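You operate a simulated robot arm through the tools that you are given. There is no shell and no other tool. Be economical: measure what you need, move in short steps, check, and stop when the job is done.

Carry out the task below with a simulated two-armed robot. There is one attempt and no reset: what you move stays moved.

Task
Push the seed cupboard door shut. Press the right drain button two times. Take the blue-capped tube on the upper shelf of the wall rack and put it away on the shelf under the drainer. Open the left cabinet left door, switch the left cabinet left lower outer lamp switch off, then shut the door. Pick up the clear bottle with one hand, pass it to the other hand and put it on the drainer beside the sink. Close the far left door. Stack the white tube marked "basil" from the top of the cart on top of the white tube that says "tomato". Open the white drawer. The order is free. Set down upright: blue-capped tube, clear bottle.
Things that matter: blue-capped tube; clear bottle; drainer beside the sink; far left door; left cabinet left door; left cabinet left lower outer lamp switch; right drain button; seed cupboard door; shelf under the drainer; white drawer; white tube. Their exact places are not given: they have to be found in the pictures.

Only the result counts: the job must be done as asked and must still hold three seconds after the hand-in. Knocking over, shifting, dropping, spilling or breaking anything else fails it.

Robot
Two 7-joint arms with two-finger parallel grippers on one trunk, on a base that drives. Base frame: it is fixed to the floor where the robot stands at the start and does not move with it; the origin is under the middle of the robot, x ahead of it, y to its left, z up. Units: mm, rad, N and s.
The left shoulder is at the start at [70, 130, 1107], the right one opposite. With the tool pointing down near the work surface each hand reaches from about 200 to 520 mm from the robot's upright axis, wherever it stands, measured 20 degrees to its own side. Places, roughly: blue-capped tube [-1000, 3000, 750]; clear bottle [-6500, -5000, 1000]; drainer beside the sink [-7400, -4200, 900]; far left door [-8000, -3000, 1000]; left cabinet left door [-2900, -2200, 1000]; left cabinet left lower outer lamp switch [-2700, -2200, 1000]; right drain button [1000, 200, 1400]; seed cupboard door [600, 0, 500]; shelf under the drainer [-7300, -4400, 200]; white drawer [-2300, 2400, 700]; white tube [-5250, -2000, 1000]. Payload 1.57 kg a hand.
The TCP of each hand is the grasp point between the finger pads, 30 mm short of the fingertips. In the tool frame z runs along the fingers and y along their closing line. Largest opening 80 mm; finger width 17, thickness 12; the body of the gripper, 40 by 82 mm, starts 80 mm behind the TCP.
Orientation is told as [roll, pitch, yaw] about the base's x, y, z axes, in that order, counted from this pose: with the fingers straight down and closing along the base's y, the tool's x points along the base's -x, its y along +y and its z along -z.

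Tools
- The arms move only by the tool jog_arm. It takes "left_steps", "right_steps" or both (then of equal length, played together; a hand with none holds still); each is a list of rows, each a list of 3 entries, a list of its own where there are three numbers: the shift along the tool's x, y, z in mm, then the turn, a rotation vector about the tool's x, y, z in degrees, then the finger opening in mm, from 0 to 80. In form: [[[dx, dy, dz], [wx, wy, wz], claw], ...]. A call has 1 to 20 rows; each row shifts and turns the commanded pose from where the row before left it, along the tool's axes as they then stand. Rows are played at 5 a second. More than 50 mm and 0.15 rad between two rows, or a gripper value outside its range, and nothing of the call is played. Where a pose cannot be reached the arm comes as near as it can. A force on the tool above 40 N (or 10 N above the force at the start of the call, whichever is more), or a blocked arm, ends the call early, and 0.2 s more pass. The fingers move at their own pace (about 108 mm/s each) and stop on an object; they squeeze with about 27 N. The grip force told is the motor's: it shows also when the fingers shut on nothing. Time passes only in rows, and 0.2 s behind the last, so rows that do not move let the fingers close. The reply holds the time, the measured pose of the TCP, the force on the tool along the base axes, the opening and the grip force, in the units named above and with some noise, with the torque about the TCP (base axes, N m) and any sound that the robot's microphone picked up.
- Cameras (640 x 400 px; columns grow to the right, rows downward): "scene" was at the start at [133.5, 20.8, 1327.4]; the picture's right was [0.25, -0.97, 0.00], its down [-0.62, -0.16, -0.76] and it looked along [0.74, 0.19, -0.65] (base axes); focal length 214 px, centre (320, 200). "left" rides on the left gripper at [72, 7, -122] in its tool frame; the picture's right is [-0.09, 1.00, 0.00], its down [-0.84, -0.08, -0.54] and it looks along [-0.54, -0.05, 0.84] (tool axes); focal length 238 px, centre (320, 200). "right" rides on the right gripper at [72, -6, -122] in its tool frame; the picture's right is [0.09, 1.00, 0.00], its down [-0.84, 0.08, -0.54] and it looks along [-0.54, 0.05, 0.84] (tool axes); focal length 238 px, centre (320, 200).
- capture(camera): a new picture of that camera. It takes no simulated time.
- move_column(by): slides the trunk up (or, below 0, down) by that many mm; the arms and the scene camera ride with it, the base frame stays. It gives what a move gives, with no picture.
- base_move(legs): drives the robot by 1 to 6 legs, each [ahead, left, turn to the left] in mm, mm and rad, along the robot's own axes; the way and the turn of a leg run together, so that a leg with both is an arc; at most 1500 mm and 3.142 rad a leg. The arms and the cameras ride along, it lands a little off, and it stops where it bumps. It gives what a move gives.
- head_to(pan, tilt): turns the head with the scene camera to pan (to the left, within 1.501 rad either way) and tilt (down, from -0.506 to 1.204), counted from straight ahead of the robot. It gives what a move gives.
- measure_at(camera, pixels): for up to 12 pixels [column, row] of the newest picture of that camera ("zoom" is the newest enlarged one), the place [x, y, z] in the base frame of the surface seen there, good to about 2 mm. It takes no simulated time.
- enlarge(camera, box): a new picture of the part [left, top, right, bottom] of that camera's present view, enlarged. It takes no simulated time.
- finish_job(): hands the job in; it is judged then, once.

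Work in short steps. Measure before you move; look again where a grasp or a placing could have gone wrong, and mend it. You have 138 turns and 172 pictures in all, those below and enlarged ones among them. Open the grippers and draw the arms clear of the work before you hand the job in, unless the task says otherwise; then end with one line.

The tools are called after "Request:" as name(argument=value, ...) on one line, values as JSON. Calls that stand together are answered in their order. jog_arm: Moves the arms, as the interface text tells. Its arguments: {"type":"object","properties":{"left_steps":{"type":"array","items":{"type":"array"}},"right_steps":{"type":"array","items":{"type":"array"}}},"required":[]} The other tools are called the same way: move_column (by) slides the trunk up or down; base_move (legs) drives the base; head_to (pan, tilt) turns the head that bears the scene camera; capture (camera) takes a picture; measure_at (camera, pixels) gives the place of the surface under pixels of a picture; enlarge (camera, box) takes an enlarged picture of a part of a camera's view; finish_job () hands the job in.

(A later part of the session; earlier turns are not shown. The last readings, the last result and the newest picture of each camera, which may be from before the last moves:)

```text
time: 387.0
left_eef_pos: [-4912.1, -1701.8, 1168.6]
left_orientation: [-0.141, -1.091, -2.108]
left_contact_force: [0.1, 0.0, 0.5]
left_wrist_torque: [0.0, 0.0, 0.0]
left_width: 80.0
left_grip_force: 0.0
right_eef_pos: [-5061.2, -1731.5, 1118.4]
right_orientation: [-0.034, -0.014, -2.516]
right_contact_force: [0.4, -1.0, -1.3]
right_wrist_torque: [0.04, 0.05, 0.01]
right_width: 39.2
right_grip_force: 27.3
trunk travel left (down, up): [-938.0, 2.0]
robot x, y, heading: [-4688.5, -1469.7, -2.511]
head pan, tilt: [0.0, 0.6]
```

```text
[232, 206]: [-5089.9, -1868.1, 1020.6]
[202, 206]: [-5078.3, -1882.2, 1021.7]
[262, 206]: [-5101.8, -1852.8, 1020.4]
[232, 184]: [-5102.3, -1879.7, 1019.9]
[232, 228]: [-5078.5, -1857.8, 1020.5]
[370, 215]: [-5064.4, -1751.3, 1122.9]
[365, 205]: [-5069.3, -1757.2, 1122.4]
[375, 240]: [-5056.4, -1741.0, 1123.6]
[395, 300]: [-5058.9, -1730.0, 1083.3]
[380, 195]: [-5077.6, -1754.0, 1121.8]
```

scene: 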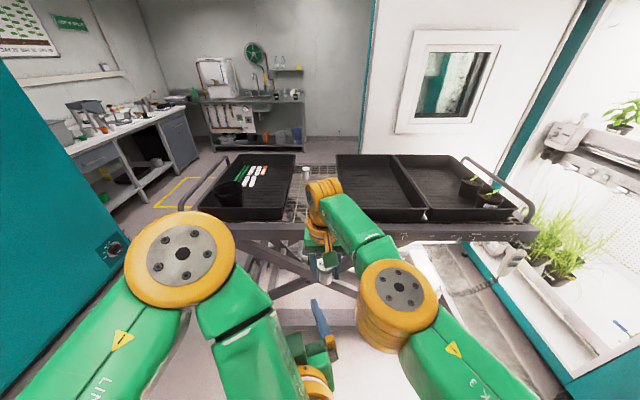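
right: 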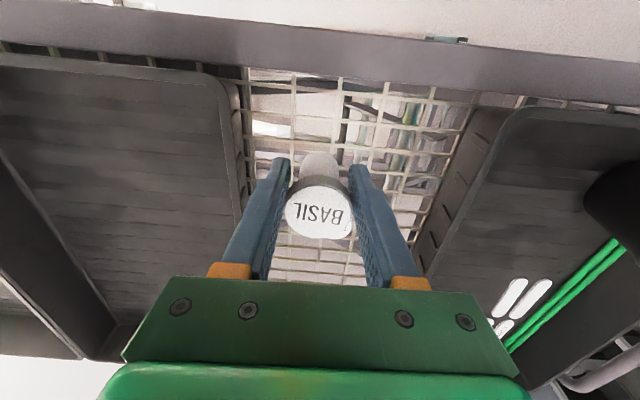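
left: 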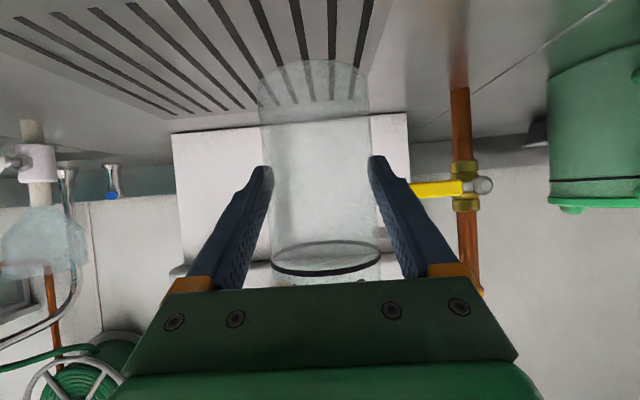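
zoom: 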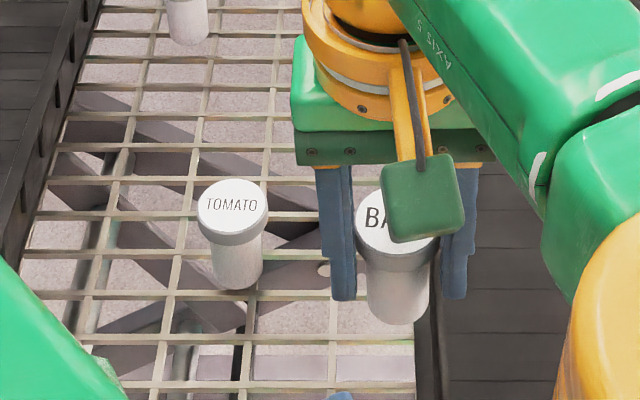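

TOMATO centre is (-5090,-1868,1020.6); held BASIL centre is about (-5069,-1738). I move the base 85 ahead and 93 left.

Request:
base_move(legs=[[0, 93, 0], [85, 0, 0]])

Request:
jog_arm(right_steps=[[[0, 0, 5], [0, 0, 0], 0], [[0, 0, 5], [0, 0, 0], 0]])

Request:
enlarge(camera="scene", box=[290, 230, 370, 310])

Request:
enlarge(camera="right", box=[260, 120, 380, 260])

```text
time: 388.8
left_eef_pos: [-4925.9, -1811.7, 1171.5]
left_orientation: [-0.128, -1.102, -2.118]
left_contact_force: [0.7, 0.4, -0.5]
left_wrist_torque: [-0.01, 0.01, -0.01]
left_width: 80.1
left_grip_force: 0.0
right_eef_pos: [-5076.1, -1843.6, 1120.7]
right_orientation: [-0.027, -0.023, -2.514]
right_contact_force: [0.0, 0.3, -0.4]
right_wrist_torque: [0.0, 0.01, 0.01]
right_width: 39.0
right_grip_force: 26.6
trunk travel left (down, up): [-938.0, 2.0]
robot x, y, heading: [-4705.8, -1591.9, -2.52]
head pan, tilt: [0.0, 0.6]
```

```text
time: 389.4
left_eef_pos: [-4930.7, -1817.6, 1170.0]
left_orientation: [-0.128, -1.097, -2.119]
left_contact_force: [-0.8, 0.1, 0.3]
left_wrist_torque: [-0.01, 0.01, -0.03]
left_width: 80.1
left_grip_force: 0.1
right_eef_pos: [-5078.9, -1846.4, 1106.8]
right_orientation: [-0.027, -0.015, -2.512]
right_contact_force: [0.6, 0.1, -1.1]
right_wrist_torque: [-0.01, 0.03, 0.0]
right_width: 39.1
right_grip_force: 26.8
trunk travel left (down, up): [-938.0, 2.0]
robot x, y, heading: [-4702.2, -1589.3, -2.514]
head pan, tilt: [0.0, 0.6]
```

```text
5.00 times, centred on (330, 270) of scene
```

zoom: 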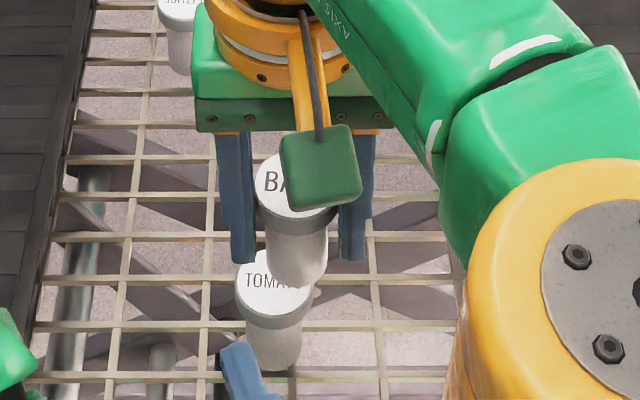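

```text
2.86 times, centred on (320, 190) of right
```

zoom: 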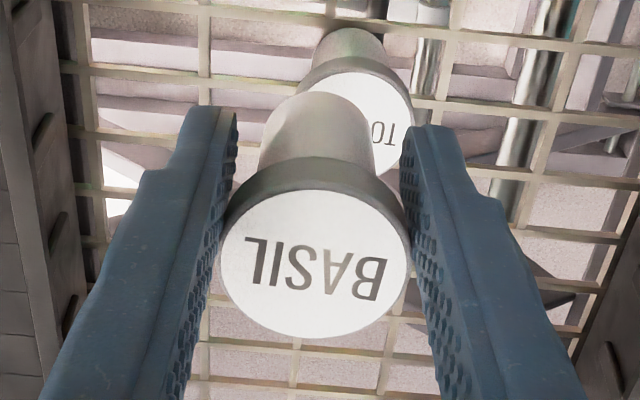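

I measure BASIL's held cap in the right zoom at (313,262) to get its true centre.

Request:
measure_at(camera="zoom", pixels=[[313, 262], [228, 262], [400, 262], [313, 195], [313, 332], [385, 110], [360, 80]])

```text
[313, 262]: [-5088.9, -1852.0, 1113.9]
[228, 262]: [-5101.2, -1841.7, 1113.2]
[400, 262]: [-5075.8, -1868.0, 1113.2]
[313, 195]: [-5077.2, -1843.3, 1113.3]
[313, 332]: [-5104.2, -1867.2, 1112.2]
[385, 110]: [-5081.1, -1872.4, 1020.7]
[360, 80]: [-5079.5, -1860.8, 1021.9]
```

BASIL's held centre is (-5089.5,-1855); it needs 8 mm ahead and 10 mm left. I lower 15 mm and shift.

Request:
jog_arm(right_steps=[[[0, 0, 8], [0, 0, 0], 0], [[0, 0, 7], [0, 0, 0], 0], [[-4, 5, 0], [0, 0, 0], 0], [[-4, 5, 0], [0, 0, 0], 0], [[0, 0, 0], [0, 0, 0], 0]])

Request:
enlarge(camera="right", box=[260, 120, 380, 260])

Request:
measure_at(camera="zoom", pixels=[[228, 262], [400, 262], [313, 195], [313, 328]])

```text
time: 390.6
left_eef_pos: [-4932.3, -1817.5, 1168.7]
left_orientation: [-0.127, -1.092, -2.121]
left_contact_force: [-0.6, 0.0, 1.1]
left_wrist_torque: [0.01, 0.03, -0.04]
left_width: 79.6
left_grip_force: 0.0
right_eef_pos: [-5081.1, -1849.3, 1091.7]
right_orientation: [-0.027, -0.012, -2.513]
right_contact_force: [-0.1, -0.8, -0.6]
right_wrist_torque: [0.02, -0.02, 0.03]
right_width: 39.0
right_grip_force: 27.1
right hand out of reach, approached as far as the arm can: row 3, 4
trunk travel left (down, up): [-938.0, 2.0]
robot x, y, heading: [-4704.8, -1592.4, -2.519]
head pan, tilt: [0.0, 0.6]
```

```text
2.86 times, centred on (320, 190) of right
```

zoom: 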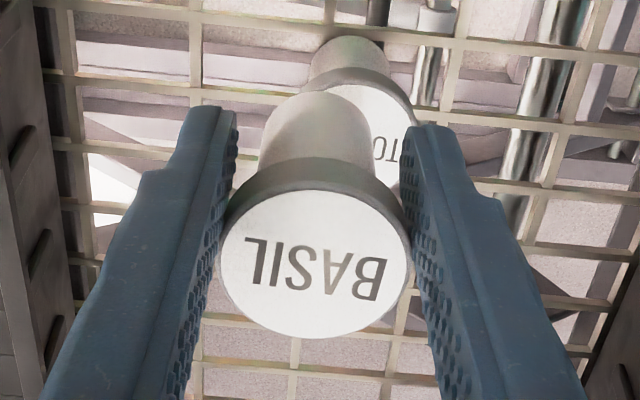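

```text
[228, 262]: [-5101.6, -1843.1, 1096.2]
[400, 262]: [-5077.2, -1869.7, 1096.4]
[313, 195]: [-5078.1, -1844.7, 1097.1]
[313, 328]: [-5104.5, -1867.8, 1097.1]
```

The arm is at its limit. I take the unreached command back and use the base for the last 7 mm ahead and 10 mm left.

Request:
jog_arm(right_steps=[[[6, -8, 0], [0, 0, 0], 0], [[0, 0, 0], [0, 0, 0], 0]])

Request:
base_move(legs=[[7, 10, 0]])

Request:
enlarge(camera="right", box=[260, 120, 380, 260])

Request:
measure_at(camera="zoom", pixels=[[228, 262], [400, 262], [313, 195], [313, 328]])

```text
time: 391.2
left_eef_pos: [-4932.8, -1819.2, 1168.3]
left_orientation: [-0.128, -1.093, -2.12]
left_contact_force: [-0.2, 0.2, -0.6]
left_wrist_torque: [0.03, 0.0, -0.02]
left_width: 80.0
left_grip_force: 0.0
right_eef_pos: [-5082.9, -1849.6, 1092.3]
right_orientation: [-0.028, -0.01, -2.515]
right_contact_force: [-0.2, -0.3, -0.5]
right_wrist_torque: [0.0, 0.01, 0.03]
right_width: 39.0
right_grip_force: 26.9
right hand out of reach, approached as far as the arm can: row 1
trunk travel left (down, up): [-938.0, 2.0]
robot x, y, heading: [-4704.3, -1593.1, -2.521]
head pan, tilt: [0.0, 0.6]
```

```text
time: 391.9
left_eef_pos: [-4931.8, -1827.5, 1169.4]
left_orientation: [-0.124, -1.095, -2.123]
left_contact_force: [-0.3, -0.1, 0.4]
left_wrist_torque: [0.01, 0.03, 0.0]
left_width: 80.1
left_grip_force: 0.2
right_eef_pos: [-5080.3, -1859.8, 1091.7]
right_orientation: [-0.025, -0.013, -2.513]
right_contact_force: [-0.3, -0.1, -0.2]
right_wrist_torque: [-0.03, 0.03, -0.01]
right_width: 39.0
right_grip_force: 27.7
trunk travel left (down, up): [-938.0, 2.0]
robot x, y, heading: [-4701.5, -1607.7, -2.518]
head pan, tilt: [0.0, 0.6]
```

```text
2.86 times, centred on (320, 190) of right
```

zoom: 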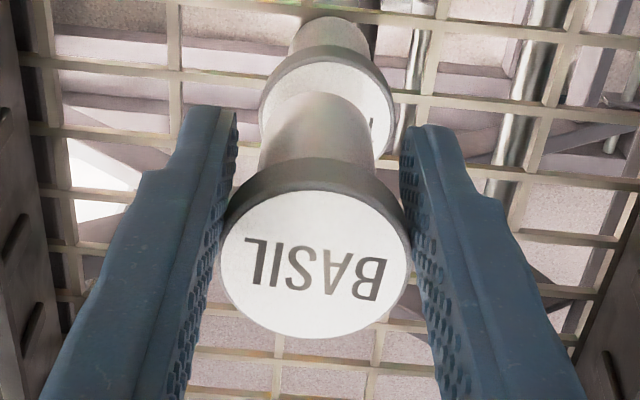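

```text
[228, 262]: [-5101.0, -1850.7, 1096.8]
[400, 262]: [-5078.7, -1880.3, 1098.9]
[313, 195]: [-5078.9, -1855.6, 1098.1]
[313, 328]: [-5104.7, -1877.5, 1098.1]
```

Centred within about 2 mm (BASIL (-5090.8,-1866) against TOMATO (-5090,-1868)). I lower with the trunk, which is purely vertical: 11 mm first.

Request:
move_column(by=-10)

Request:
enlarge(camera="scene", box=[290, 230, 370, 310])

```text
time: 392.5
left_eef_pos: [-4931.2, -1831.9, 1158.2]
left_orientation: [-0.128, -1.092, -2.119]
left_contact_force: [-0.2, -1.1, 0.2]
left_wrist_torque: [0.02, 0.02, -0.01]
left_width: 80.1
left_grip_force: 0.0
right_eef_pos: [-5081.8, -1861.4, 1080.0]
right_orientation: [-0.028, -0.01, -2.513]
right_contact_force: [-0.4, -0.4, -0.4]
right_wrist_torque: [0.0, -0.02, -0.03]
right_width: 39.0
right_grip_force: 27.2
trunk travel left (down, up): [-928.0, 12.0]
robot x, y, heading: [-4704.6, -1604.0, -2.519]
head pan, tilt: [0.0, 0.6]
```

```text
5.00 times, centred on (330, 270) of scene
```

zoom: 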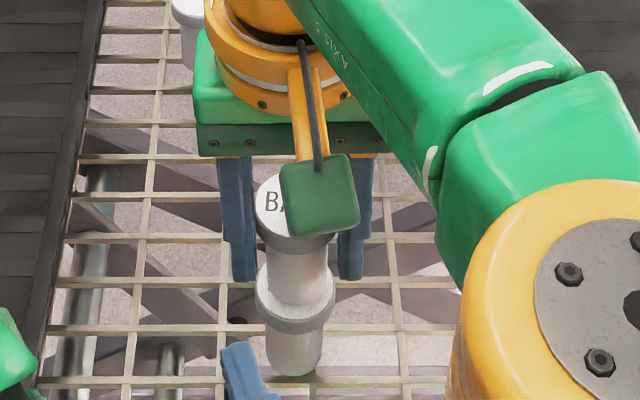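

Alignment looks good. I continue down in small trunk steps until contact.

Request:
move_column(by=-2)

Request:
move_column(by=-1.5)

```text
time: 393.0
left_eef_pos: [-4932.3, -1831.0, 1156.2]
left_orientation: [-0.128, -1.092, -2.119]
left_contact_force: [0.0, 0.8, 0.1]
left_wrist_torque: [0.01, 0.0, 0.01]
left_width: 80.3
left_grip_force: 0.1
right_eef_pos: [-5081.4, -1861.1, 1080.4]
right_orientation: [-0.028, -0.014, -2.513]
right_contact_force: [0.0, -0.1, 0.4]
right_wrist_torque: [0.02, -0.03, 0.0]
right_width: 38.9
right_grip_force: 26.8
trunk travel left (down, up): [-926.0, 14.0]
robot x, y, heading: [-4702.6, -1601.1, -2.512]
head pan, tilt: [0.0, 0.6]
```

```text
time: 393.5
left_eef_pos: [-4931.6, -1831.6, 1155.5]
left_orientation: [-0.126, -1.092, -2.119]
left_contact_force: [-0.1, -0.4, -0.1]
left_wrist_torque: [-0.03, -0.01, -0.02]
left_width: 79.9
left_grip_force: 0.0
right_eef_pos: [-5080.9, -1862.5, 1078.9]
right_orientation: [-0.028, -0.012, -2.514]
right_contact_force: [0.2, 0.8, 0.4]
right_wrist_torque: [0.02, -0.01, -0.02]
right_width: 39.1
right_grip_force: 27.0
trunk travel left (down, up): [-924.0, 16.0]
robot x, y, heading: [-4704.2, -1603.8, -2.513]
head pan, tilt: [0.0, 0.6]
```

Request:
move_column(by=-1)

Request:
move_column(by=-1)

Request:
move_column(by=-1)

```text
time: 394.0
left_eef_pos: [-4931.6, -1830.5, 1153.7]
left_orientation: [-0.127, -1.092, -2.119]
left_contact_force: [0.1, 0.4, -0.3]
left_wrist_torque: [0.04, 0.03, 0.03]
left_width: 79.9
left_grip_force: 0.0
right_eef_pos: [-5079.9, -1862.1, 1078.9]
right_orientation: [-0.027, -0.015, -2.513]
right_contact_force: [-0.3, -1.7, 5.2]
right_wrist_torque: [-0.19, 0.14, 0.01]
right_width: 38.7
right_grip_force: 28.0
trunk travel left (down, up): [-923.0, 17.0]
robot x, y, heading: [-4704.1, -1603.4, -2.518]
head pan, tilt: [0.0, 0.6]
```

```text
time: 394.6
left_eef_pos: [-4930.1, -1829.6, 1153.5]
left_orientation: [-0.129, -1.094, -2.118]
left_contact_force: [-0.4, 0.2, 0.7]
left_wrist_torque: [-0.03, 0.01, 0.02]
left_width: 80.2
left_grip_force: 0.1
right_eef_pos: [-5079.4, -1861.4, 1077.9]
right_orientation: [-0.027, -0.017, -2.512]
right_contact_force: [-2.2, -2.1, 13.7]
right_wrist_torque: [-0.32, 0.27, 0.0]
right_width: 38.7
right_grip_force: 27.4
trunk travel left (down, up): [-922.0, 18.0]
robot x, y, heading: [-4707.7, -1602.0, -2.517]
head pan, tilt: [0.0, 0.6]
```

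```text
time: 395.1
left_eef_pos: [-4930.1, -1828.3, 1153.1]
left_orientation: [-0.129, -1.096, -2.116]
left_contact_force: [-0.8, -0.1, -1.4]
left_wrist_torque: [-0.02, 0.01, -0.01]
left_width: 80.2
left_grip_force: 0.0
right_eef_pos: [-5078.5, -1860.4, 1076.2]
right_orientation: [-0.029, -0.017, -2.514]
right_contact_force: [0.8, -0.1, 12.8]
right_wrist_torque: [-0.09, 0.12, -0.02]
right_width: 38.4
right_grip_force: 26.8
trunk travel left (down, up): [-921.0, 19.0]
robot x, y, heading: [-4705.4, -1604.8, -2.516]
head pan, tilt: [0.0, 0.6]
```

Contact made (13 N). I check the stack alignment before releasing.

Request:
enlarge(camera="scene", box=[290, 230, 370, 310])

Request:
enlarge(camera="right", box=[260, 110, 380, 250])

```text
5.00 times, centred on (330, 270) of scene
```

zoom: 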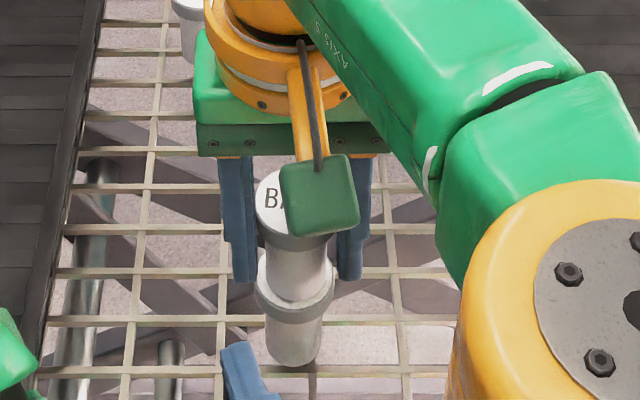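

```text
2.86 times, centred on (320, 180) of right
```

zoom: 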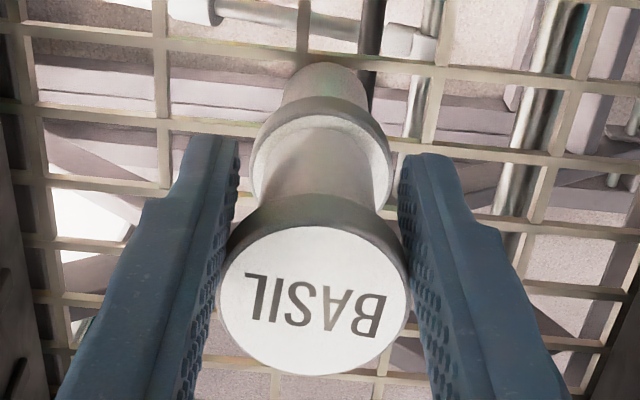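

BASIL's body is centred on TOMATO's cap. I ease the trunk up 1 mm and open the fingers, then rise.

Request:
move_column(by=1)

Request:
jog_arm(right_steps=[[[0, 0, 0], [0, 0, 0], 44], [[0, 0, 0], [0, 0, 0], 50], [[0, 0, 0], [0, 0, 0], 60], [[0, 0, 0], [0, 0, 0], 70]])

Request:
capture(camera="right")

```text
time: 395.6
left_eef_pos: [-4930.2, -1829.1, 1153.0]
left_orientation: [-0.13, -1.096, -2.119]
left_contact_force: [-0.4, 0.1, 0.3]
left_wrist_torque: [-0.03, 0.0, 0.0]
left_width: 80.0
left_grip_force: 0.0
right_eef_pos: [-5079.8, -1860.2, 1076.5]
right_orientation: [-0.026, -0.014, -2.513]
right_contact_force: [0.4, 1.1, 6.0]
right_wrist_torque: [-0.02, -0.02, 0.03]
right_width: 38.4
right_grip_force: 27.3
trunk travel left (down, up): [-922.0, 18.0]
robot x, y, heading: [-4705.1, -1603.9, -2.516]
head pan, tilt: [0.0, 0.6]
```

```text
time: 396.6
left_eef_pos: [-4931.7, -1830.9, 1153.4]
left_orientation: [-0.129, -1.093, -2.12]
left_contact_force: [-0.5, -0.1, -0.2]
left_wrist_torque: [-0.02, -0.02, 0.02]
left_width: 80.1
left_grip_force: 0.1
right_eef_pos: [-5081.1, -1861.7, 1076.9]
right_orientation: [-0.027, -0.013, -2.512]
right_contact_force: [-0.6, 0.7, 0.4]
right_wrist_torque: [-0.01, 0.01, 0.0]
right_width: 69.9
right_grip_force: 0.0
trunk travel left (down, up): [-922.0, 18.0]
robot x, y, heading: [-4703.5, -1604.8, -2.516]
head pan, tilt: [0.0, 0.6]
```

```text
22 pictures are left
```

right: 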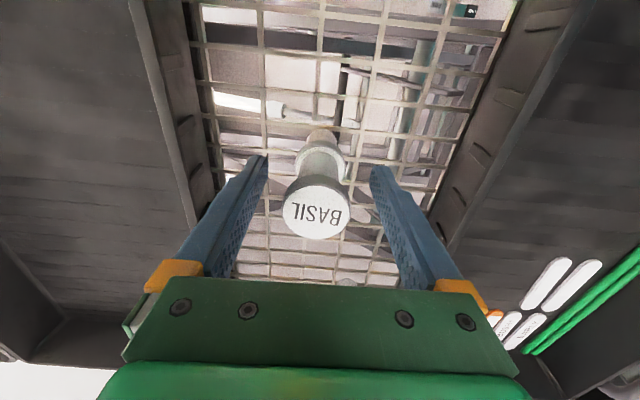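

The stack stands. I raise the trunk 17 mm and back straight out (fingers are only left and right of the cap).

Request:
move_column(by=17)

Request:
base_move(legs=[[-350, 0, 0]])

Request:
enlarge(camera="scene", box=[260, 130, 420, 290])

```text
time: 397.2
left_eef_pos: [-4931.9, -1829.5, 1170.0]
left_orientation: [-0.128, -1.092, -2.119]
left_contact_force: [-0.3, -0.3, 0.3]
left_wrist_torque: [0.0, -0.02, 0.01]
left_width: 79.9
left_grip_force: 0.0
right_eef_pos: [-5081.2, -1861.4, 1093.4]
right_orientation: [-0.03, -0.011, -2.512]
right_contact_force: [0.7, -0.6, -0.5]
right_wrist_torque: [0.0, 0.0, -0.02]
right_width: 70.2
right_grip_force: 0.0
trunk travel left (down, up): [-939.0, 1.0]
robot x, y, heading: [-4702.8, -1606.3, -2.511]
head pan, tilt: [0.0, 0.6]
```

```text
time: 399.5
left_eef_pos: [-4649.7, -1626.2, 1168.9]
left_orientation: [-0.125, -1.09, -2.124]
left_contact_force: [-0.3, -0.5, -0.9]
left_wrist_torque: [0.03, -0.04, 0.02]
left_width: 79.9
left_grip_force: 0.1
right_eef_pos: [-4797.5, -1655.6, 1092.5]
right_orientation: [-0.027, -0.01, -2.515]
right_contact_force: [-0.1, 0.3, 0.3]
right_wrist_torque: [-0.02, -0.02, -0.02]
right_width: 70.1
right_grip_force: 0.0
trunk travel left (down, up): [-939.0, 1.0]
robot x, y, heading: [-4418.0, -1399.1, -2.523]
head pan, tilt: [0.0, 0.6]
```

```text
2.50 times, centred on (340, 210) of scene
```

zoom: 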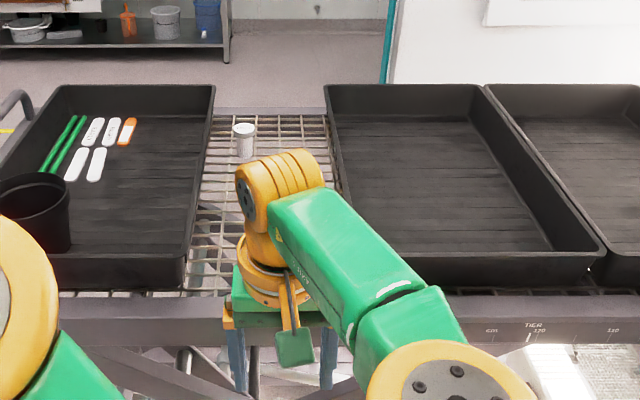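

The hand in front hides the stack, but it was standing on release. Now I go to the left cabinet: back along the corridor, turn left to face it and look.

Request:
base_move(legs=[[-800, 0, 0], [0, 0, 1.575], [250, 0, 0]])

Request:
head_to(pan=0, tilt=0.25)

Request:
capture(camera="scene")

```text
time: 409.0
left_eef_pos: [-3404.5, -1375.5, 1172.0]
left_orientation: [-0.13, -1.097, -0.547]
left_contact_force: [0.2, -0.1, 0.2]
left_wrist_torque: [0.02, 0.02, 0.02]
left_width: 80.1
left_grip_force: 0.1
right_eef_pos: [-3374.1, -1524.2, 1095.2]
right_orientation: [-0.027, -0.014, -0.944]
right_contact_force: [-0.7, 1.1, 0.2]
right_wrist_torque: [-0.04, -0.02, 0.01]
right_width: 70.0
right_grip_force: 0.1
trunk travel left (down, up): [-939.0, 1.0]
robot x, y, heading: [-3630.5, -1149.9, -0.944]
head pan, tilt: [0.0, 0.6]
```

```text
time: 409.8
left_eef_pos: [-3402.8, -1380.2, 1171.0]
left_orientation: [-0.128, -1.093, -0.551]
left_contact_force: [-0.5, 0.0, -0.1]
left_wrist_torque: [-0.02, 0.0, 0.0]
left_width: 80.0
left_grip_force: 0.1
right_eef_pos: [-3371.0, -1528.5, 1092.8]
right_orientation: [-0.029, -0.011, -0.944]
right_contact_force: [-0.3, -0.2, 0.4]
right_wrist_torque: [-0.01, 0.03, -0.05]
right_width: 70.0
right_grip_force: 0.0
trunk travel left (down, up): [-939.0, 1.0]
robot x, y, heading: [-3626.6, -1149.6, -0.942]
head pan, tilt: [0.0, 0.25]
```

```text
20 pictures are left
```

scene: 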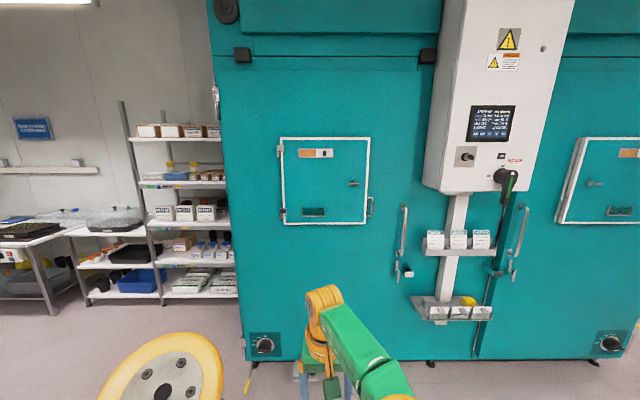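

The left door is hinged on its left and has a vertical handle at (404,235) with a lever below at (402,270). I enlarge and measure.

Request:
enlarge(camera="scene", box=[370, 190, 450, 290])

Request:
measure_at(camera="zoom", pixels=[[260, 80], [256, 140], [250, 215], [270, 60], [235, 240], [222, 290], [255, 300], [250, 325], [180, 200], [330, 120], [310, 250], [400, 350]])

Request:
measure_at(camera="scene", pixels=[[240, 340], [230, 120], [425, 220], [300, 250], [380, 300], [265, 345], [435, 60]])

```text
4.00 times, centred on (410, 240) of scene
```

zoom: 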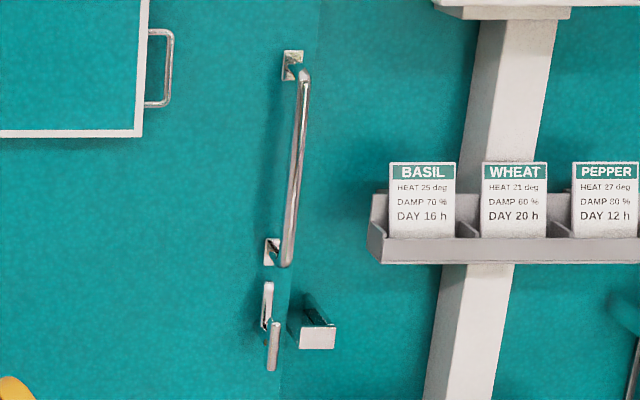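

```text
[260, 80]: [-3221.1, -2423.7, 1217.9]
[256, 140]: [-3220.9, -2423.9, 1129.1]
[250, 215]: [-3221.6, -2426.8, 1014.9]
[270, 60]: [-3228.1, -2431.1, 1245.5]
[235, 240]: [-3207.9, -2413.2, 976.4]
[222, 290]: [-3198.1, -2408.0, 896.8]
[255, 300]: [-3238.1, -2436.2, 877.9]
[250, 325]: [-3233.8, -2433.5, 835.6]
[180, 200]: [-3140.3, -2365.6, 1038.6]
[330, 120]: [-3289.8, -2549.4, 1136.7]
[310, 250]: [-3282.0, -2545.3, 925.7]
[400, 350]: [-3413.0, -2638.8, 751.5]
```

```text
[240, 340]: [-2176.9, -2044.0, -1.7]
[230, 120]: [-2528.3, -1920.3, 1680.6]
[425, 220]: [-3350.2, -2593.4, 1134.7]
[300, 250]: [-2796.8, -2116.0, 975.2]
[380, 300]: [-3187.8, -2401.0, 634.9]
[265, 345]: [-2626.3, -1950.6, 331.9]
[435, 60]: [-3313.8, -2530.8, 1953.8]
```

Door face is at L≈69, handle pipe at A≈4034 (z 985–1245), hinge near A≈3150. I will pull the handle with the left hand while standing to the right of the swing. First I straighten and extend the left hand.

Request:
measure_at(camera="zoom", pixels=[[301, 110], [295, 170], [288, 225], [272, 345], [318, 338], [292, 60], [272, 250]])

Request:
jog_arm(left_steps=[[[-12.5, 0, 21.7], [-7.3, 0, 0], 60], [[-17, 5, 30], [6.63, 0, 3.43], 60], [[-17, 5, 30], [6.63, 0, 3.43], 60], [[-17, 10, 30], [6.63, 0, 3.43], 60], [[0, 20, 0], [0, -8, 0], 60], [[0, 20, 0], [0, -8, 0], 60], [[0, 20, 0], [0, 0, 0], 60]])

```text
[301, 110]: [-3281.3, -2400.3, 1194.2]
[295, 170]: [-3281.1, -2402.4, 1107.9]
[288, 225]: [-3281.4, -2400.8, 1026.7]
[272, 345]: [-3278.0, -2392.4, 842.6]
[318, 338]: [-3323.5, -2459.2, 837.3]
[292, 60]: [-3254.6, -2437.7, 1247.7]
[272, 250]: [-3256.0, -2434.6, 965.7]
```

```text
time: 411.4
left_eef_pos: [-3240.1, -1406.9, 1175.9]
left_orientation: [-0.001, -1.374, -0.94]
left_contact_force: [-0.5, 0.1, 0.0]
left_wrist_torque: [-0.01, 0.01, -0.03]
left_width: 59.9
left_grip_force: 0.0
right_eef_pos: [-3371.0, -1527.3, 1093.3]
right_orientation: [-0.029, -0.014, -0.944]
right_contact_force: [-1.0, 0.0, -0.3]
right_wrist_torque: [-0.01, 0.03, -0.01]
right_width: 70.2
right_grip_force: 0.1
trunk travel left (down, up): [-939.0, 1.0]
robot x, y, heading: [-3627.1, -1149.9, -0.948]
head pan, tilt: [0.0, 0.25]
```

The left hand is straight now; the pipe is at (-3278,-2406), z 1027–1194. I retract the right hand 100 mm, lower 60 mm, and drive right 617 and ahead 620.

Request:
jog_arm(right_steps=[[[25, 0, 0], [0, 0, 0], 40], [[25, 0, 0], [0, 0, 0], 40], [[25, 0, 0], [0, 0, 0], 40], [[25, 0, 0], [0, 0, 0], 40]])

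Request:
move_column(by=-60)

Request:
base_move(legs=[[0, -617, 0], [620, 0, 0]])

Request:
capture(camera="left")

```text
time: 412.4
left_eef_pos: [-3240.5, -1408.5, 1177.3]
left_orientation: [0.0, -1.373, -0.941]
left_contact_force: [0.1, -0.1, 1.0]
left_wrist_torque: [0.01, 0.01, 0.01]
left_width: 59.8
left_grip_force: 0.2
right_eef_pos: [-3372.8, -1528.1, 1093.2]
right_orientation: [-0.027, -0.013, -0.944]
right_contact_force: [-0.5, 0.1, 0.4]
right_wrist_torque: [-0.01, -0.01, -0.01]
right_width: 39.9
right_grip_force: 0.1
right hand out of reach, approached as far as the arm can: row 1, 2, 3, 4
trunk travel left (down, up): [-939.0, 1.0]
robot x, y, heading: [-3629.8, -1149.1, -0.946]
head pan, tilt: [0.0, 0.25]
```

```text
time: 413.4
left_eef_pos: [-3240.4, -1408.4, 1116.4]
left_orientation: [0.001, -1.372, -0.941]
left_contact_force: [-0.2, -0.5, -0.7]
left_wrist_torque: [0.03, 0.0, 0.01]
left_width: 60.0
left_grip_force: 0.1
right_eef_pos: [-3372.8, -1527.5, 1033.0]
right_orientation: [-0.028, -0.011, -0.944]
right_contact_force: [-0.3, 0.3, 0.2]
right_wrist_torque: [0.01, 0.01, 0.02]
right_width: 39.8
right_grip_force: 0.0
trunk travel left (down, up): [-879.0, 61.0]
robot x, y, heading: [-3625.1, -1151.0, -0.949]
head pan, tilt: [0.0, 0.25]
```

```text
time: 419.9
left_eef_pos: [-3394.3, -2275.1, 1117.6]
left_orientation: [0.001, -1.375, -0.961]
left_contact_force: [-0.1, 0.4, 0.0]
left_wrist_torque: [0.03, -0.01, 0.03]
left_width: 60.0
left_grip_force: 0.0
right_eef_pos: [-3528.0, -2393.0, 1033.7]
right_orientation: [-0.027, -0.014, -0.964]
right_contact_force: [0.5, -1.2, 0.3]
right_wrist_torque: [-0.03, -0.02, -0.04]
right_width: 39.8
right_grip_force: 0.0
trunk travel left (down, up): [-879.0, 61.0]
robot x, y, heading: [-3773.3, -2011.2, -0.968]
head pan, tilt: [0.0, 0.25]
```

```text
18 pictures are left
```

left: 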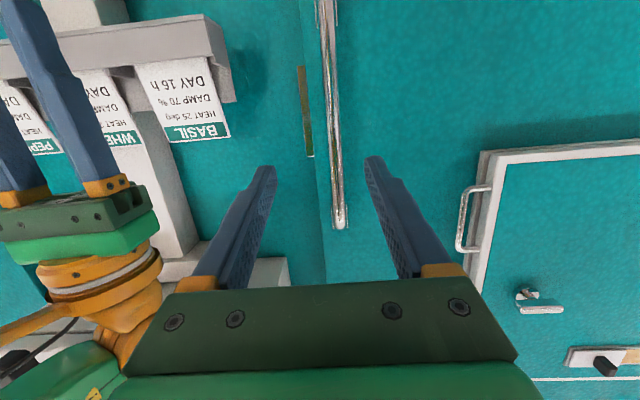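

The pipe is at (337,130) between the fingers; 174 mm ahead and 21 mm left remain. I jog there with the arm only, since the right hand is close to the label rack.

Request:
jog_arm(left_steps=[[[-6.9, 10, 34.3], [0, 0, 0], 70], [[-6.9, 11, 34.3], [0, 0, 0], 70], [[-6.9, 0, 34.3], [0, 0, 0], 70], [[-6.9, 0, 34.3], [0, 0, 0], 70], [[-5.5, 0, 27.5], [0, 0, 0], 70]])

Request:
capture(camera="left")

```text
time: 421.1
left_eef_pos: [-3278.9, -2402.4, 1116.1]
left_orientation: [0.0, -1.373, -0.961]
left_contact_force: [0.6, 0.5, 0.3]
left_wrist_torque: [-0.02, -0.01, 0.01]
left_width: 70.1
left_grip_force: 0.1
right_eef_pos: [-3526.6, -2393.4, 1033.0]
right_orientation: [-0.024, -0.012, -0.964]
right_contact_force: [-0.5, -0.6, -0.9]
right_wrist_torque: [0.03, 0.0, 0.02]
right_width: 39.9
right_grip_force: 0.1
trunk travel left (down, up): [-879.0, 61.0]
robot x, y, heading: [-3772.5, -2008.9, -0.968]
head pan, tilt: [0.0, 0.25]
```

```text
17 pictures are left
```

left: 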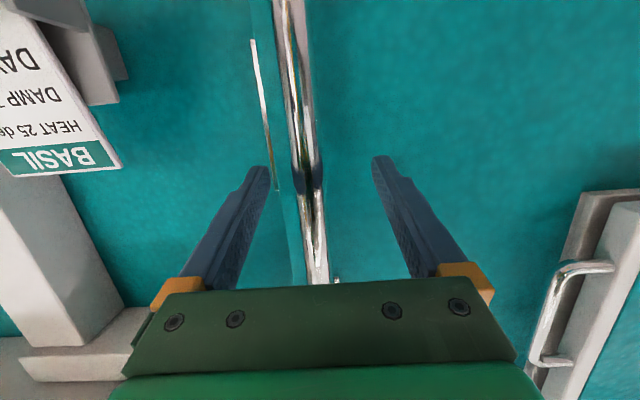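

The pipe is between the fingers. I close on it and pull 60 mm by arm as a test.

Request:
jog_arm(left_steps=[[[0, -3, 0], [0, 0, 0], 70], [[0, 0, 0], [0, 0, 0], 0], [[0, 0, 0], [0, 0, 0], 0], [[0, 0, 0], [0, 0, 0], 0], [[2, 0, -10], [0, 0, 0], 0], [[3, 0, -15], [0, 0, 0], 0], [[3, 1, -15], [0, 0, 0], 0], [[4, 2, -20], [0, 0, 0], 0]])

Request:
capture(camera="scene")

```text
time: 422.9
left_eef_pos: [-3317.7, -2347.4, 1116.9]
left_orientation: [0.001, -1.372, -0.959]
left_contact_force: [-1.8, 1.4, 0.6]
left_wrist_torque: [-0.19, -0.12, 0.0]
left_width: 20.0
left_grip_force: 33.1
right_eef_pos: [-3527.8, -2390.6, 1033.1]
right_orientation: [-0.03, -0.016, -0.964]
right_contact_force: [0.9, 0.8, -0.3]
right_wrist_torque: [-0.03, 0.0, 0.02]
right_width: 39.8
right_grip_force: 0.0
trunk travel left (down, up): [-879.0, 61.0]
robot x, y, heading: [-3775.7, -2011.9, -0.964]
head pan, tilt: [0.0, 0.25]
```

```text
16 pictures are left
```

scene: 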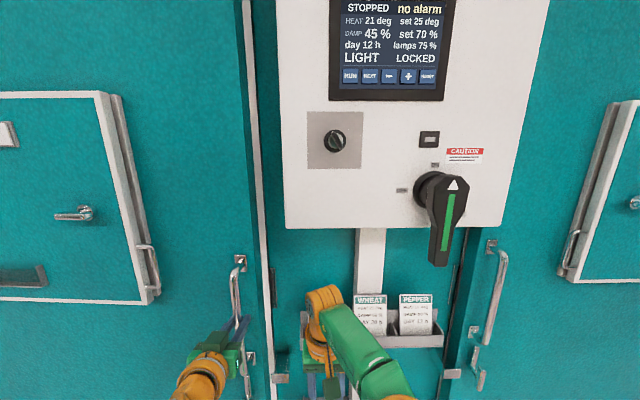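

The door opens freely (gap at (260,200)). I continue along the arc with the base.

Request:
base_move(legs=[[-90, 18, 0], [-91, 24, 0], [-88, 36, 0], [-87, 44, 0], [-78, 54, 0], [-77, 62, 0]])

```text
time: 427.6
left_eef_pos: [-3424.4, -1848.6, 1125.0]
left_orientation: [0.024, -1.385, -1.012]
left_contact_force: [-14.8, -5.6, 14.8]
left_wrist_torque: [-0.23, -0.1, 2.34]
left_width: 19.8
left_grip_force: 33.5
right_eef_pos: [-3634.5, -1884.3, 1033.3]
right_orientation: [-0.014, -0.011, -0.981]
right_contact_force: [0.3, -1.3, -1.1]
right_wrist_torque: [0.07, 0.02, 0.01]
right_width: 40.0
right_grip_force: 0.0
trunk travel left (down, up): [-879.0, 61.0]
robot x, y, heading: [-3867.8, -1484.4, -0.982]
head pan, tilt: [0.0, 0.25]
stopped in leg 6: the force on the tool passed its limit at 42 N (the readings are from after the stop); the commanded pose is now the measured one
```

The fitted hinge is nearer (A 3072, r≈1000); the door is about 38° open. I continue along the corrected arc.

Request:
base_move(legs=[[-80, 65, 0], [-77, 75, 0], [-65, 82, 0], [-59, 86, 0]])

Request:
head_to(pan=0.3, tilt=0.4)

Request:
capture(camera="scene")

```text
time: 431.1
left_eef_pos: [-3319.9, -1452.4, 1117.6]
left_orientation: [-0.002, -1.376, -0.987]
left_contact_force: [11.6, -16.3, 14.6]
left_wrist_torque: [-0.23, -0.09, 0.06]
left_width: 19.9
left_grip_force: 33.6
right_eef_pos: [-3527.8, -1486.0, 1028.5]
right_orientation: [-0.017, -0.002, -0.985]
right_contact_force: [0.1, -0.9, -0.7]
right_wrist_torque: [0.07, -0.05, 0.0]
right_width: 40.0
right_grip_force: 0.1
trunk travel left (down, up): [-879.0, 61.0]
robot x, y, heading: [-3767.2, -1085.9, -0.982]
head pan, tilt: [0.0, 0.25]
```

```text
time: 431.9
left_eef_pos: [-3315.8, -1442.1, 1118.6]
left_orientation: [-0.056, -1.381, -0.937]
left_contact_force: [2.4, -3.7, -10.4]
left_wrist_torque: [0.34, -0.29, 0.05]
left_width: 19.8
left_grip_force: 33.6
right_eef_pos: [-3524.8, -1479.7, 1031.2]
right_orientation: [-0.03, -0.006, -0.987]
right_contact_force: [-1.3, 0.0, 0.3]
right_wrist_torque: [-0.01, 0.01, -0.02]
right_width: 39.8
right_grip_force: 0.2
trunk travel left (down, up): [-879.0, 61.0]
robot x, y, heading: [-3766.2, -1088.9, -0.985]
head pan, tilt: [0.3, 0.4]
```

```text
15 pictures are left
```

scene: 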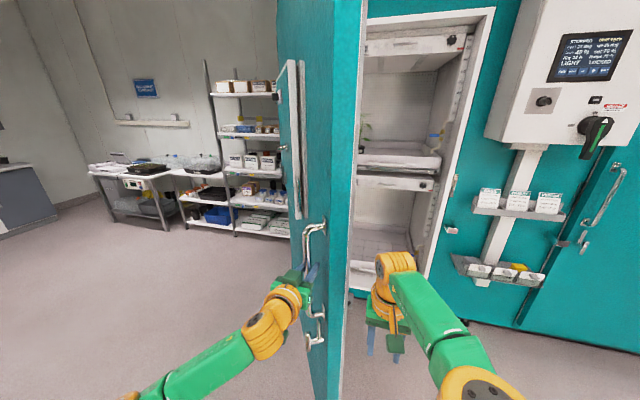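

The door is open about 62° and the interior shows lamp bars with switches. I release the handle, back off 120 mm and enlarge the interior.

Request:
jog_arm(left_steps=[[[0, 0, 0], [0, 0, 0], 40], [[0, 0, 0], [0, 0, 0], 70], [[0, 0, 0], [0, 0, 0], 70]])

Request:
base_move(legs=[[-130, 0, 0], [0, -250, 0.04]])

Request:
head_to(pan=0.25, tilt=0.3)

Request:
capture(camera="scene")

```text
time: 432.7
left_eef_pos: [-3319.0, -1438.1, 1121.4]
left_orientation: [-0.053, -1.389, -0.938]
left_contact_force: [-0.4, 0.4, -0.6]
left_wrist_torque: [0.01, 0.01, 0.01]
left_width: 70.1
left_grip_force: 0.0
right_eef_pos: [-3527.4, -1474.9, 1032.9]
right_orientation: [-0.026, -0.013, -0.982]
right_contact_force: [0.1, -0.2, 0.1]
right_wrist_torque: [0.0, 0.0, -0.01]
right_width: 39.9
right_grip_force: 0.0
trunk travel left (down, up): [-879.0, 61.0]
robot x, y, heading: [-3766.0, -1086.0, -0.988]
head pan, tilt: [0.3, 0.4]
```

```text
time: 435.4
left_eef_pos: [-3576.4, -1450.2, 1120.8]
left_orientation: [-0.071, -1.387, -0.876]
left_contact_force: [-0.5, -0.4, 0.4]
left_wrist_torque: [0.02, 0.02, 0.0]
left_width: 69.9
left_grip_force: 0.2
right_eef_pos: [-3783.8, -1496.9, 1033.1]
right_orientation: [-0.029, -0.014, -0.941]
right_contact_force: [0.1, -0.1, -0.2]
right_wrist_torque: [-0.01, 0.04, 0.0]
right_width: 40.0
right_grip_force: 0.0
trunk travel left (down, up): [-879.0, 61.0]
robot x, y, heading: [-4044.8, -1122.7, -0.937]
head pan, tilt: [0.3, 0.4]
```

```text
time: 436.1
left_eef_pos: [-3578.1, -1451.4, 1120.3]
left_orientation: [-0.06, -1.388, -0.886]
left_contact_force: [0.3, 0.5, 0.3]
left_wrist_torque: [-0.03, 0.0, 0.01]
left_width: 69.7
left_grip_force: 0.2
right_eef_pos: [-3785.6, -1497.1, 1032.3]
right_orientation: [-0.028, -0.015, -0.941]
right_contact_force: [0.8, 0.7, -0.6]
right_wrist_torque: [0.02, -0.03, -0.01]
right_width: 39.9
right_grip_force: 0.0
trunk travel left (down, up): [-879.0, 61.0]
robot x, y, heading: [-4046.5, -1122.9, -0.94]
head pan, tilt: [0.25, 0.3]
```

```text
14 pictures are left
```

scene: 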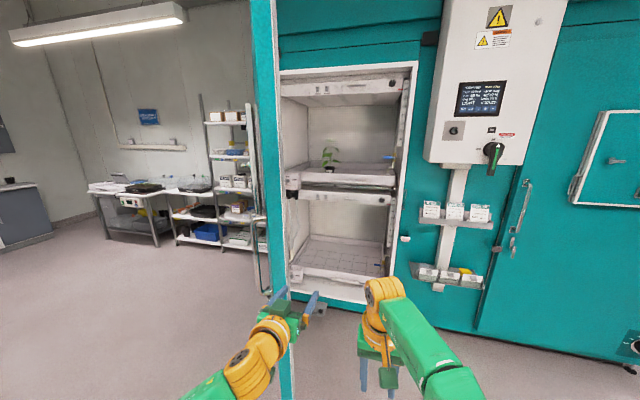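

I enlarge the lower lamp bar at rows 160–225.

Request:
enlarge(camera="scene", box=[280, 165, 410, 225])

Request:
measure_at(camera="zoom", pixels=[[40, 130], [60, 160], [150, 150], [420, 165], [500, 165], [520, 165], [540, 165], [560, 120], [300, 160]])

```text
4.92 times, centred on (345, 195) of scene
```

zoom: 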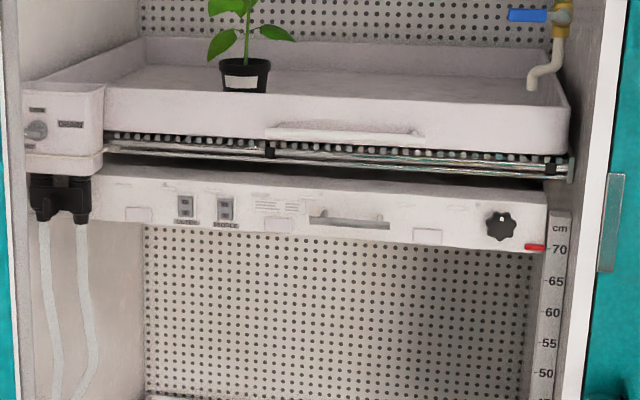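

```text
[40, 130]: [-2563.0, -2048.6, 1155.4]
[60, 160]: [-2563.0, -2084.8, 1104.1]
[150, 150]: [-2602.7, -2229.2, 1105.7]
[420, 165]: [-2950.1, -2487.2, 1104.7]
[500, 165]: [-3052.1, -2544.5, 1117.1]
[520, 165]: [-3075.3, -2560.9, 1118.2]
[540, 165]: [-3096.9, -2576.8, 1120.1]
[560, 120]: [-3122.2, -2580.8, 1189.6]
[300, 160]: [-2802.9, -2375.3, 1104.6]
```

Two rocker switches sit at zoom (185,207) "OUTER" and (225,209) "MIDDLE". I enlarge further and measure.

Request:
enlarge(camera="scene", box=[308, 188, 336, 206])

Request:
measure_at(camera="zoom", pixels=[[214, 200], [214, 235], [214, 265], [200, 235], [230, 235], [395, 235], [120, 250], [214, 180], [214, 285]])

```text
16.00 times, centred on (322, 197) of scene
```

zoom: 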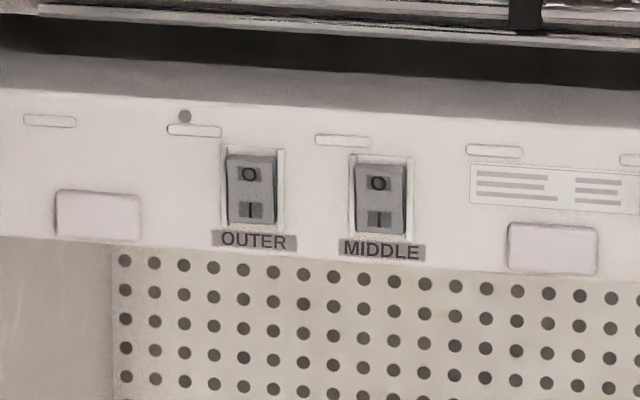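

```text
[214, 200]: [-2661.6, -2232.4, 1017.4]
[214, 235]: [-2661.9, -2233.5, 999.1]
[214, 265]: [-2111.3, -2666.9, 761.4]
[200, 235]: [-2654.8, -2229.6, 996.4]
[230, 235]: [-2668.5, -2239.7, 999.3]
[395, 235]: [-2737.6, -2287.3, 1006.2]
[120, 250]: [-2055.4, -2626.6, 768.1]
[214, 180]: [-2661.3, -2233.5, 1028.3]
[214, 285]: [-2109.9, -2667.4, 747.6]
```

The rocker has "O" on top and "I" below, so off means pressing the top half at (250,175). I measure both halves of OUTER.

Request:
measure_at(camera="zoom", pixels=[[250, 162], [250, 173], [250, 185], [250, 198], [250, 212], [250, 222], [230, 190], [284, 190], [380, 183], [380, 220]])

```text
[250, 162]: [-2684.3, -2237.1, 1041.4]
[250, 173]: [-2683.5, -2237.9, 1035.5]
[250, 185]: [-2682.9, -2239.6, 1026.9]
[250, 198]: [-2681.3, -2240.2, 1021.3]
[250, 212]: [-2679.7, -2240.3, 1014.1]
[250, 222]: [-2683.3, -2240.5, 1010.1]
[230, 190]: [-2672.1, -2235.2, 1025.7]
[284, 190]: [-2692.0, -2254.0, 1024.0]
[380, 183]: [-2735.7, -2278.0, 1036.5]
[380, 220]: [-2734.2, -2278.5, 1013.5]
```

O half of OUTER is at (-2684,-2237,1036). I must pass to the right of the open door's tip, then shift left inside. First: close the left fingers, lower 79 mm, drive 900 ahead on a line clear of the door.

Request:
move_column(by=-79)

Request:
jog_arm(left_steps=[[[0, 0, 0], [0, 0, 0], 0], [[0, 0, 0], [0, 0, 0], 0], [[0, 0, 0], [0, 0, 0], 0]])

Request:
base_move(legs=[[0, 37, 0], [900, 0, 0]])

Request:
capture(camera="left")

```text
time: 437.2
left_eef_pos: [-3579.3, -1451.3, 1042.9]
left_orientation: [-0.058, -1.388, -0.889]
left_contact_force: [-0.6, -0.4, -0.5]
left_wrist_torque: [-0.02, -0.01, 0.02]
left_width: 70.0
left_grip_force: 0.0
right_eef_pos: [-3786.0, -1498.6, 954.5]
right_orientation: [-0.027, -0.014, -0.942]
right_contact_force: [0.5, 0.3, -0.2]
right_wrist_torque: [-0.03, -0.02, 0.0]
right_width: 40.1
right_grip_force: 0.1
trunk travel left (down, up): [-800.0, 140.0]
robot x, y, heading: [-4044.4, -1120.7, -0.943]
head pan, tilt: [0.25, 0.3]
```

```text
time: 438.0
left_eef_pos: [-3578.6, -1450.6, 1042.9]
left_orientation: [-0.057, -1.387, -0.888]
left_contact_force: [-0.2, 0.5, -0.9]
left_wrist_torque: [-0.02, -0.03, 0.03]
left_width: 0.0
left_grip_force: 21.4
right_eef_pos: [-3786.7, -1497.1, 953.6]
right_orientation: [-0.028, -0.014, -0.94]
right_contact_force: [0.9, 0.2, 0.0]
right_wrist_torque: [0.0, -0.01, -0.01]
right_width: 40.0
right_grip_force: 0.0
trunk travel left (down, up): [-800.0, 140.0]
robot x, y, heading: [-4044.8, -1120.6, -0.939]
head pan, tilt: [0.25, 0.3]
```

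```text
time: 441.2
left_eef_pos: [-3311.0, -1754.5, 1054.5]
left_orientation: [-0.047, -1.406, -0.893]
left_contact_force: [0.2, 0.6, -0.1]
left_wrist_torque: [0.0, 0.02, -0.04]
left_width: 0.0
left_grip_force: 21.0
right_eef_pos: [-3513.5, -1803.9, 965.1]
right_orientation: [-0.026, -0.037, -0.931]
right_contact_force: [0.1, 0.7, 0.7]
right_wrist_torque: [-0.07, 0.07, -0.01]
right_width: 40.1
right_grip_force: 0.0
trunk travel left (down, up): [-800.0, 140.0]
robot x, y, heading: [-3763.4, -1444.3, -0.932]
head pan, tilt: [0.25, 0.3]
stopped in leg 2: the robot was blocked; the commanded pose is now the measured one
```

```text
11 pictures are left
```

left: 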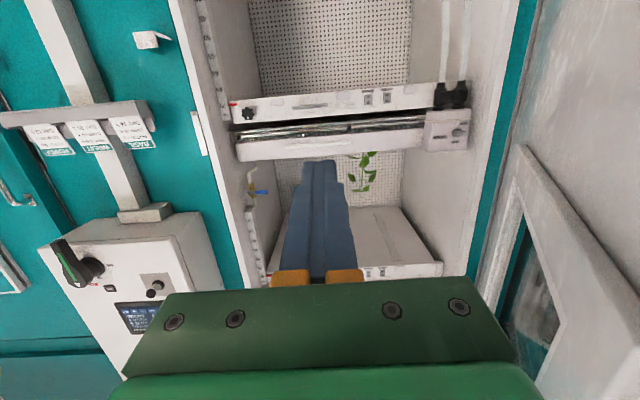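

The left elbow met the door tip. I back off 80, move right 140, then go ahead.

Request:
base_move(legs=[[-80, 0, 0], [0, -140, -0.008], [540, 0, 0]])

```text
time: 445.9
left_eef_pos: [-3149.3, -2233.8, 1041.3]
left_orientation: [-0.06, -1.385, -0.903]
left_contact_force: [-0.6, 0.1, -0.2]
left_wrist_torque: [0.0, 0.01, 0.03]
left_width: 0.0
left_grip_force: 21.5
right_eef_pos: [-3354.8, -2278.3, 955.5]
right_orientation: [-0.029, -0.013, -0.951]
right_contact_force: [-0.1, 1.0, 0.4]
right_wrist_torque: [-0.01, -0.01, 0.05]
right_width: 40.2
right_grip_force: 0.0
trunk travel left (down, up): [-800.0, 140.0]
robot x, y, heading: [-3609.4, -1900.1, -0.949]
head pan, tilt: [0.25, 0.3]
```

The hand is inside the door's swing now. I shift the base left 270 (the elbow may only push the door further open), then re-check.

Request:
base_move(legs=[[0, 135, 0.007], [0, 135, 0]])

Request:
jog_arm(left_steps=[[[0, 25, 0], [0, 0, 0], 0], [[0, 25, 0], [0, 0, 0], 0], [[0, 25, 0], [0, 0, 0], 0], [[0, 25, 0], [0, 0, 0], 0]])

Request:
capture(camera="left")

```text
time: 448.1
left_eef_pos: [-2926.8, -2072.9, 1041.6]
left_orientation: [-0.034, -1.382, -0.919]
left_contact_force: [-0.2, -0.1, -0.3]
left_wrist_torque: [0.0, -0.04, 0.06]
left_width: 0.0
left_grip_force: 21.2
right_eef_pos: [-3132.7, -2119.0, 953.9]
right_orientation: [-0.022, -0.012, -0.945]
right_contact_force: [-0.1, -0.5, 0.8]
right_wrist_torque: [0.01, -0.06, -0.05]
right_width: 40.0
right_grip_force: 0.0
trunk travel left (down, up): [-800.0, 140.0]
robot x, y, heading: [-3384.5, -1737.4, -0.942]
head pan, tilt: [0.25, 0.3]
```

```text
time: 449.1
left_eef_pos: [-2841.5, -2010.6, 1037.7]
left_orientation: [-0.067, -1.383, -0.889]
left_contact_force: [0.1, -0.3, -0.2]
left_wrist_torque: [0.01, -0.01, -0.01]
left_width: 0.1
left_grip_force: 21.1
right_eef_pos: [-3129.2, -2115.9, 955.0]
right_orientation: [-0.029, -0.012, -0.944]
right_contact_force: [0.1, -0.4, 0.4]
right_wrist_torque: [-0.02, 0.0, 0.03]
right_width: 40.2
right_grip_force: 0.1
trunk travel left (down, up): [-800.0, 140.0]
robot x, y, heading: [-3384.2, -1737.6, -0.95]
head pan, tilt: [0.25, 0.3]
```

```text
10 pictures are left
```

left: 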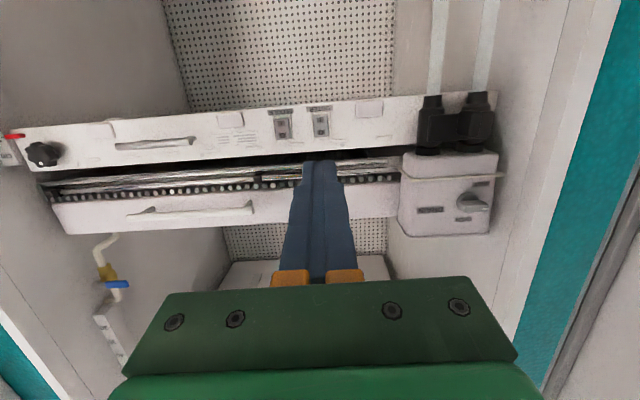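

OUTER is straight ahead at (320,122) (the view is inverted). I measure its halves from here to confirm.

Request:
measure_at(camera="left", pixels=[[320, 130], [320, 126], [320, 120], [320, 115], [313, 128], [327, 128], [283, 128]])

Request:
base_move(legs=[[120, 0, 0.006]])

```text
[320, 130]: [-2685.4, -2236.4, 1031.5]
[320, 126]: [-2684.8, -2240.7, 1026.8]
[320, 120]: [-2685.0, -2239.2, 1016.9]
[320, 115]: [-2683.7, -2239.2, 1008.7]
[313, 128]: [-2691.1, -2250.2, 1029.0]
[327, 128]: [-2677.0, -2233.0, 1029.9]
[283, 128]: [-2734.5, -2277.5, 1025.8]
```

```text
time: 450.4
left_eef_pos: [-2771.0, -2104.6, 1040.0]
left_orientation: [-0.061, -1.384, -0.889]
left_contact_force: [-0.3, -0.1, 0.4]
left_wrist_torque: [0.0, 0.0, 0.04]
left_width: 0.0
left_grip_force: 20.7
right_eef_pos: [-3057.1, -2212.3, 955.9]
right_orientation: [-0.027, -0.014, -0.938]
right_contact_force: [0.0, -0.3, 0.1]
right_wrist_torque: [-0.02, -0.02, -0.01]
right_width: 39.8
right_grip_force: 0.0
trunk travel left (down, up): [-800.0, 140.0]
robot x, y, heading: [-3312.4, -1839.2, -0.941]
head pan, tilt: [0.25, 0.3]
```

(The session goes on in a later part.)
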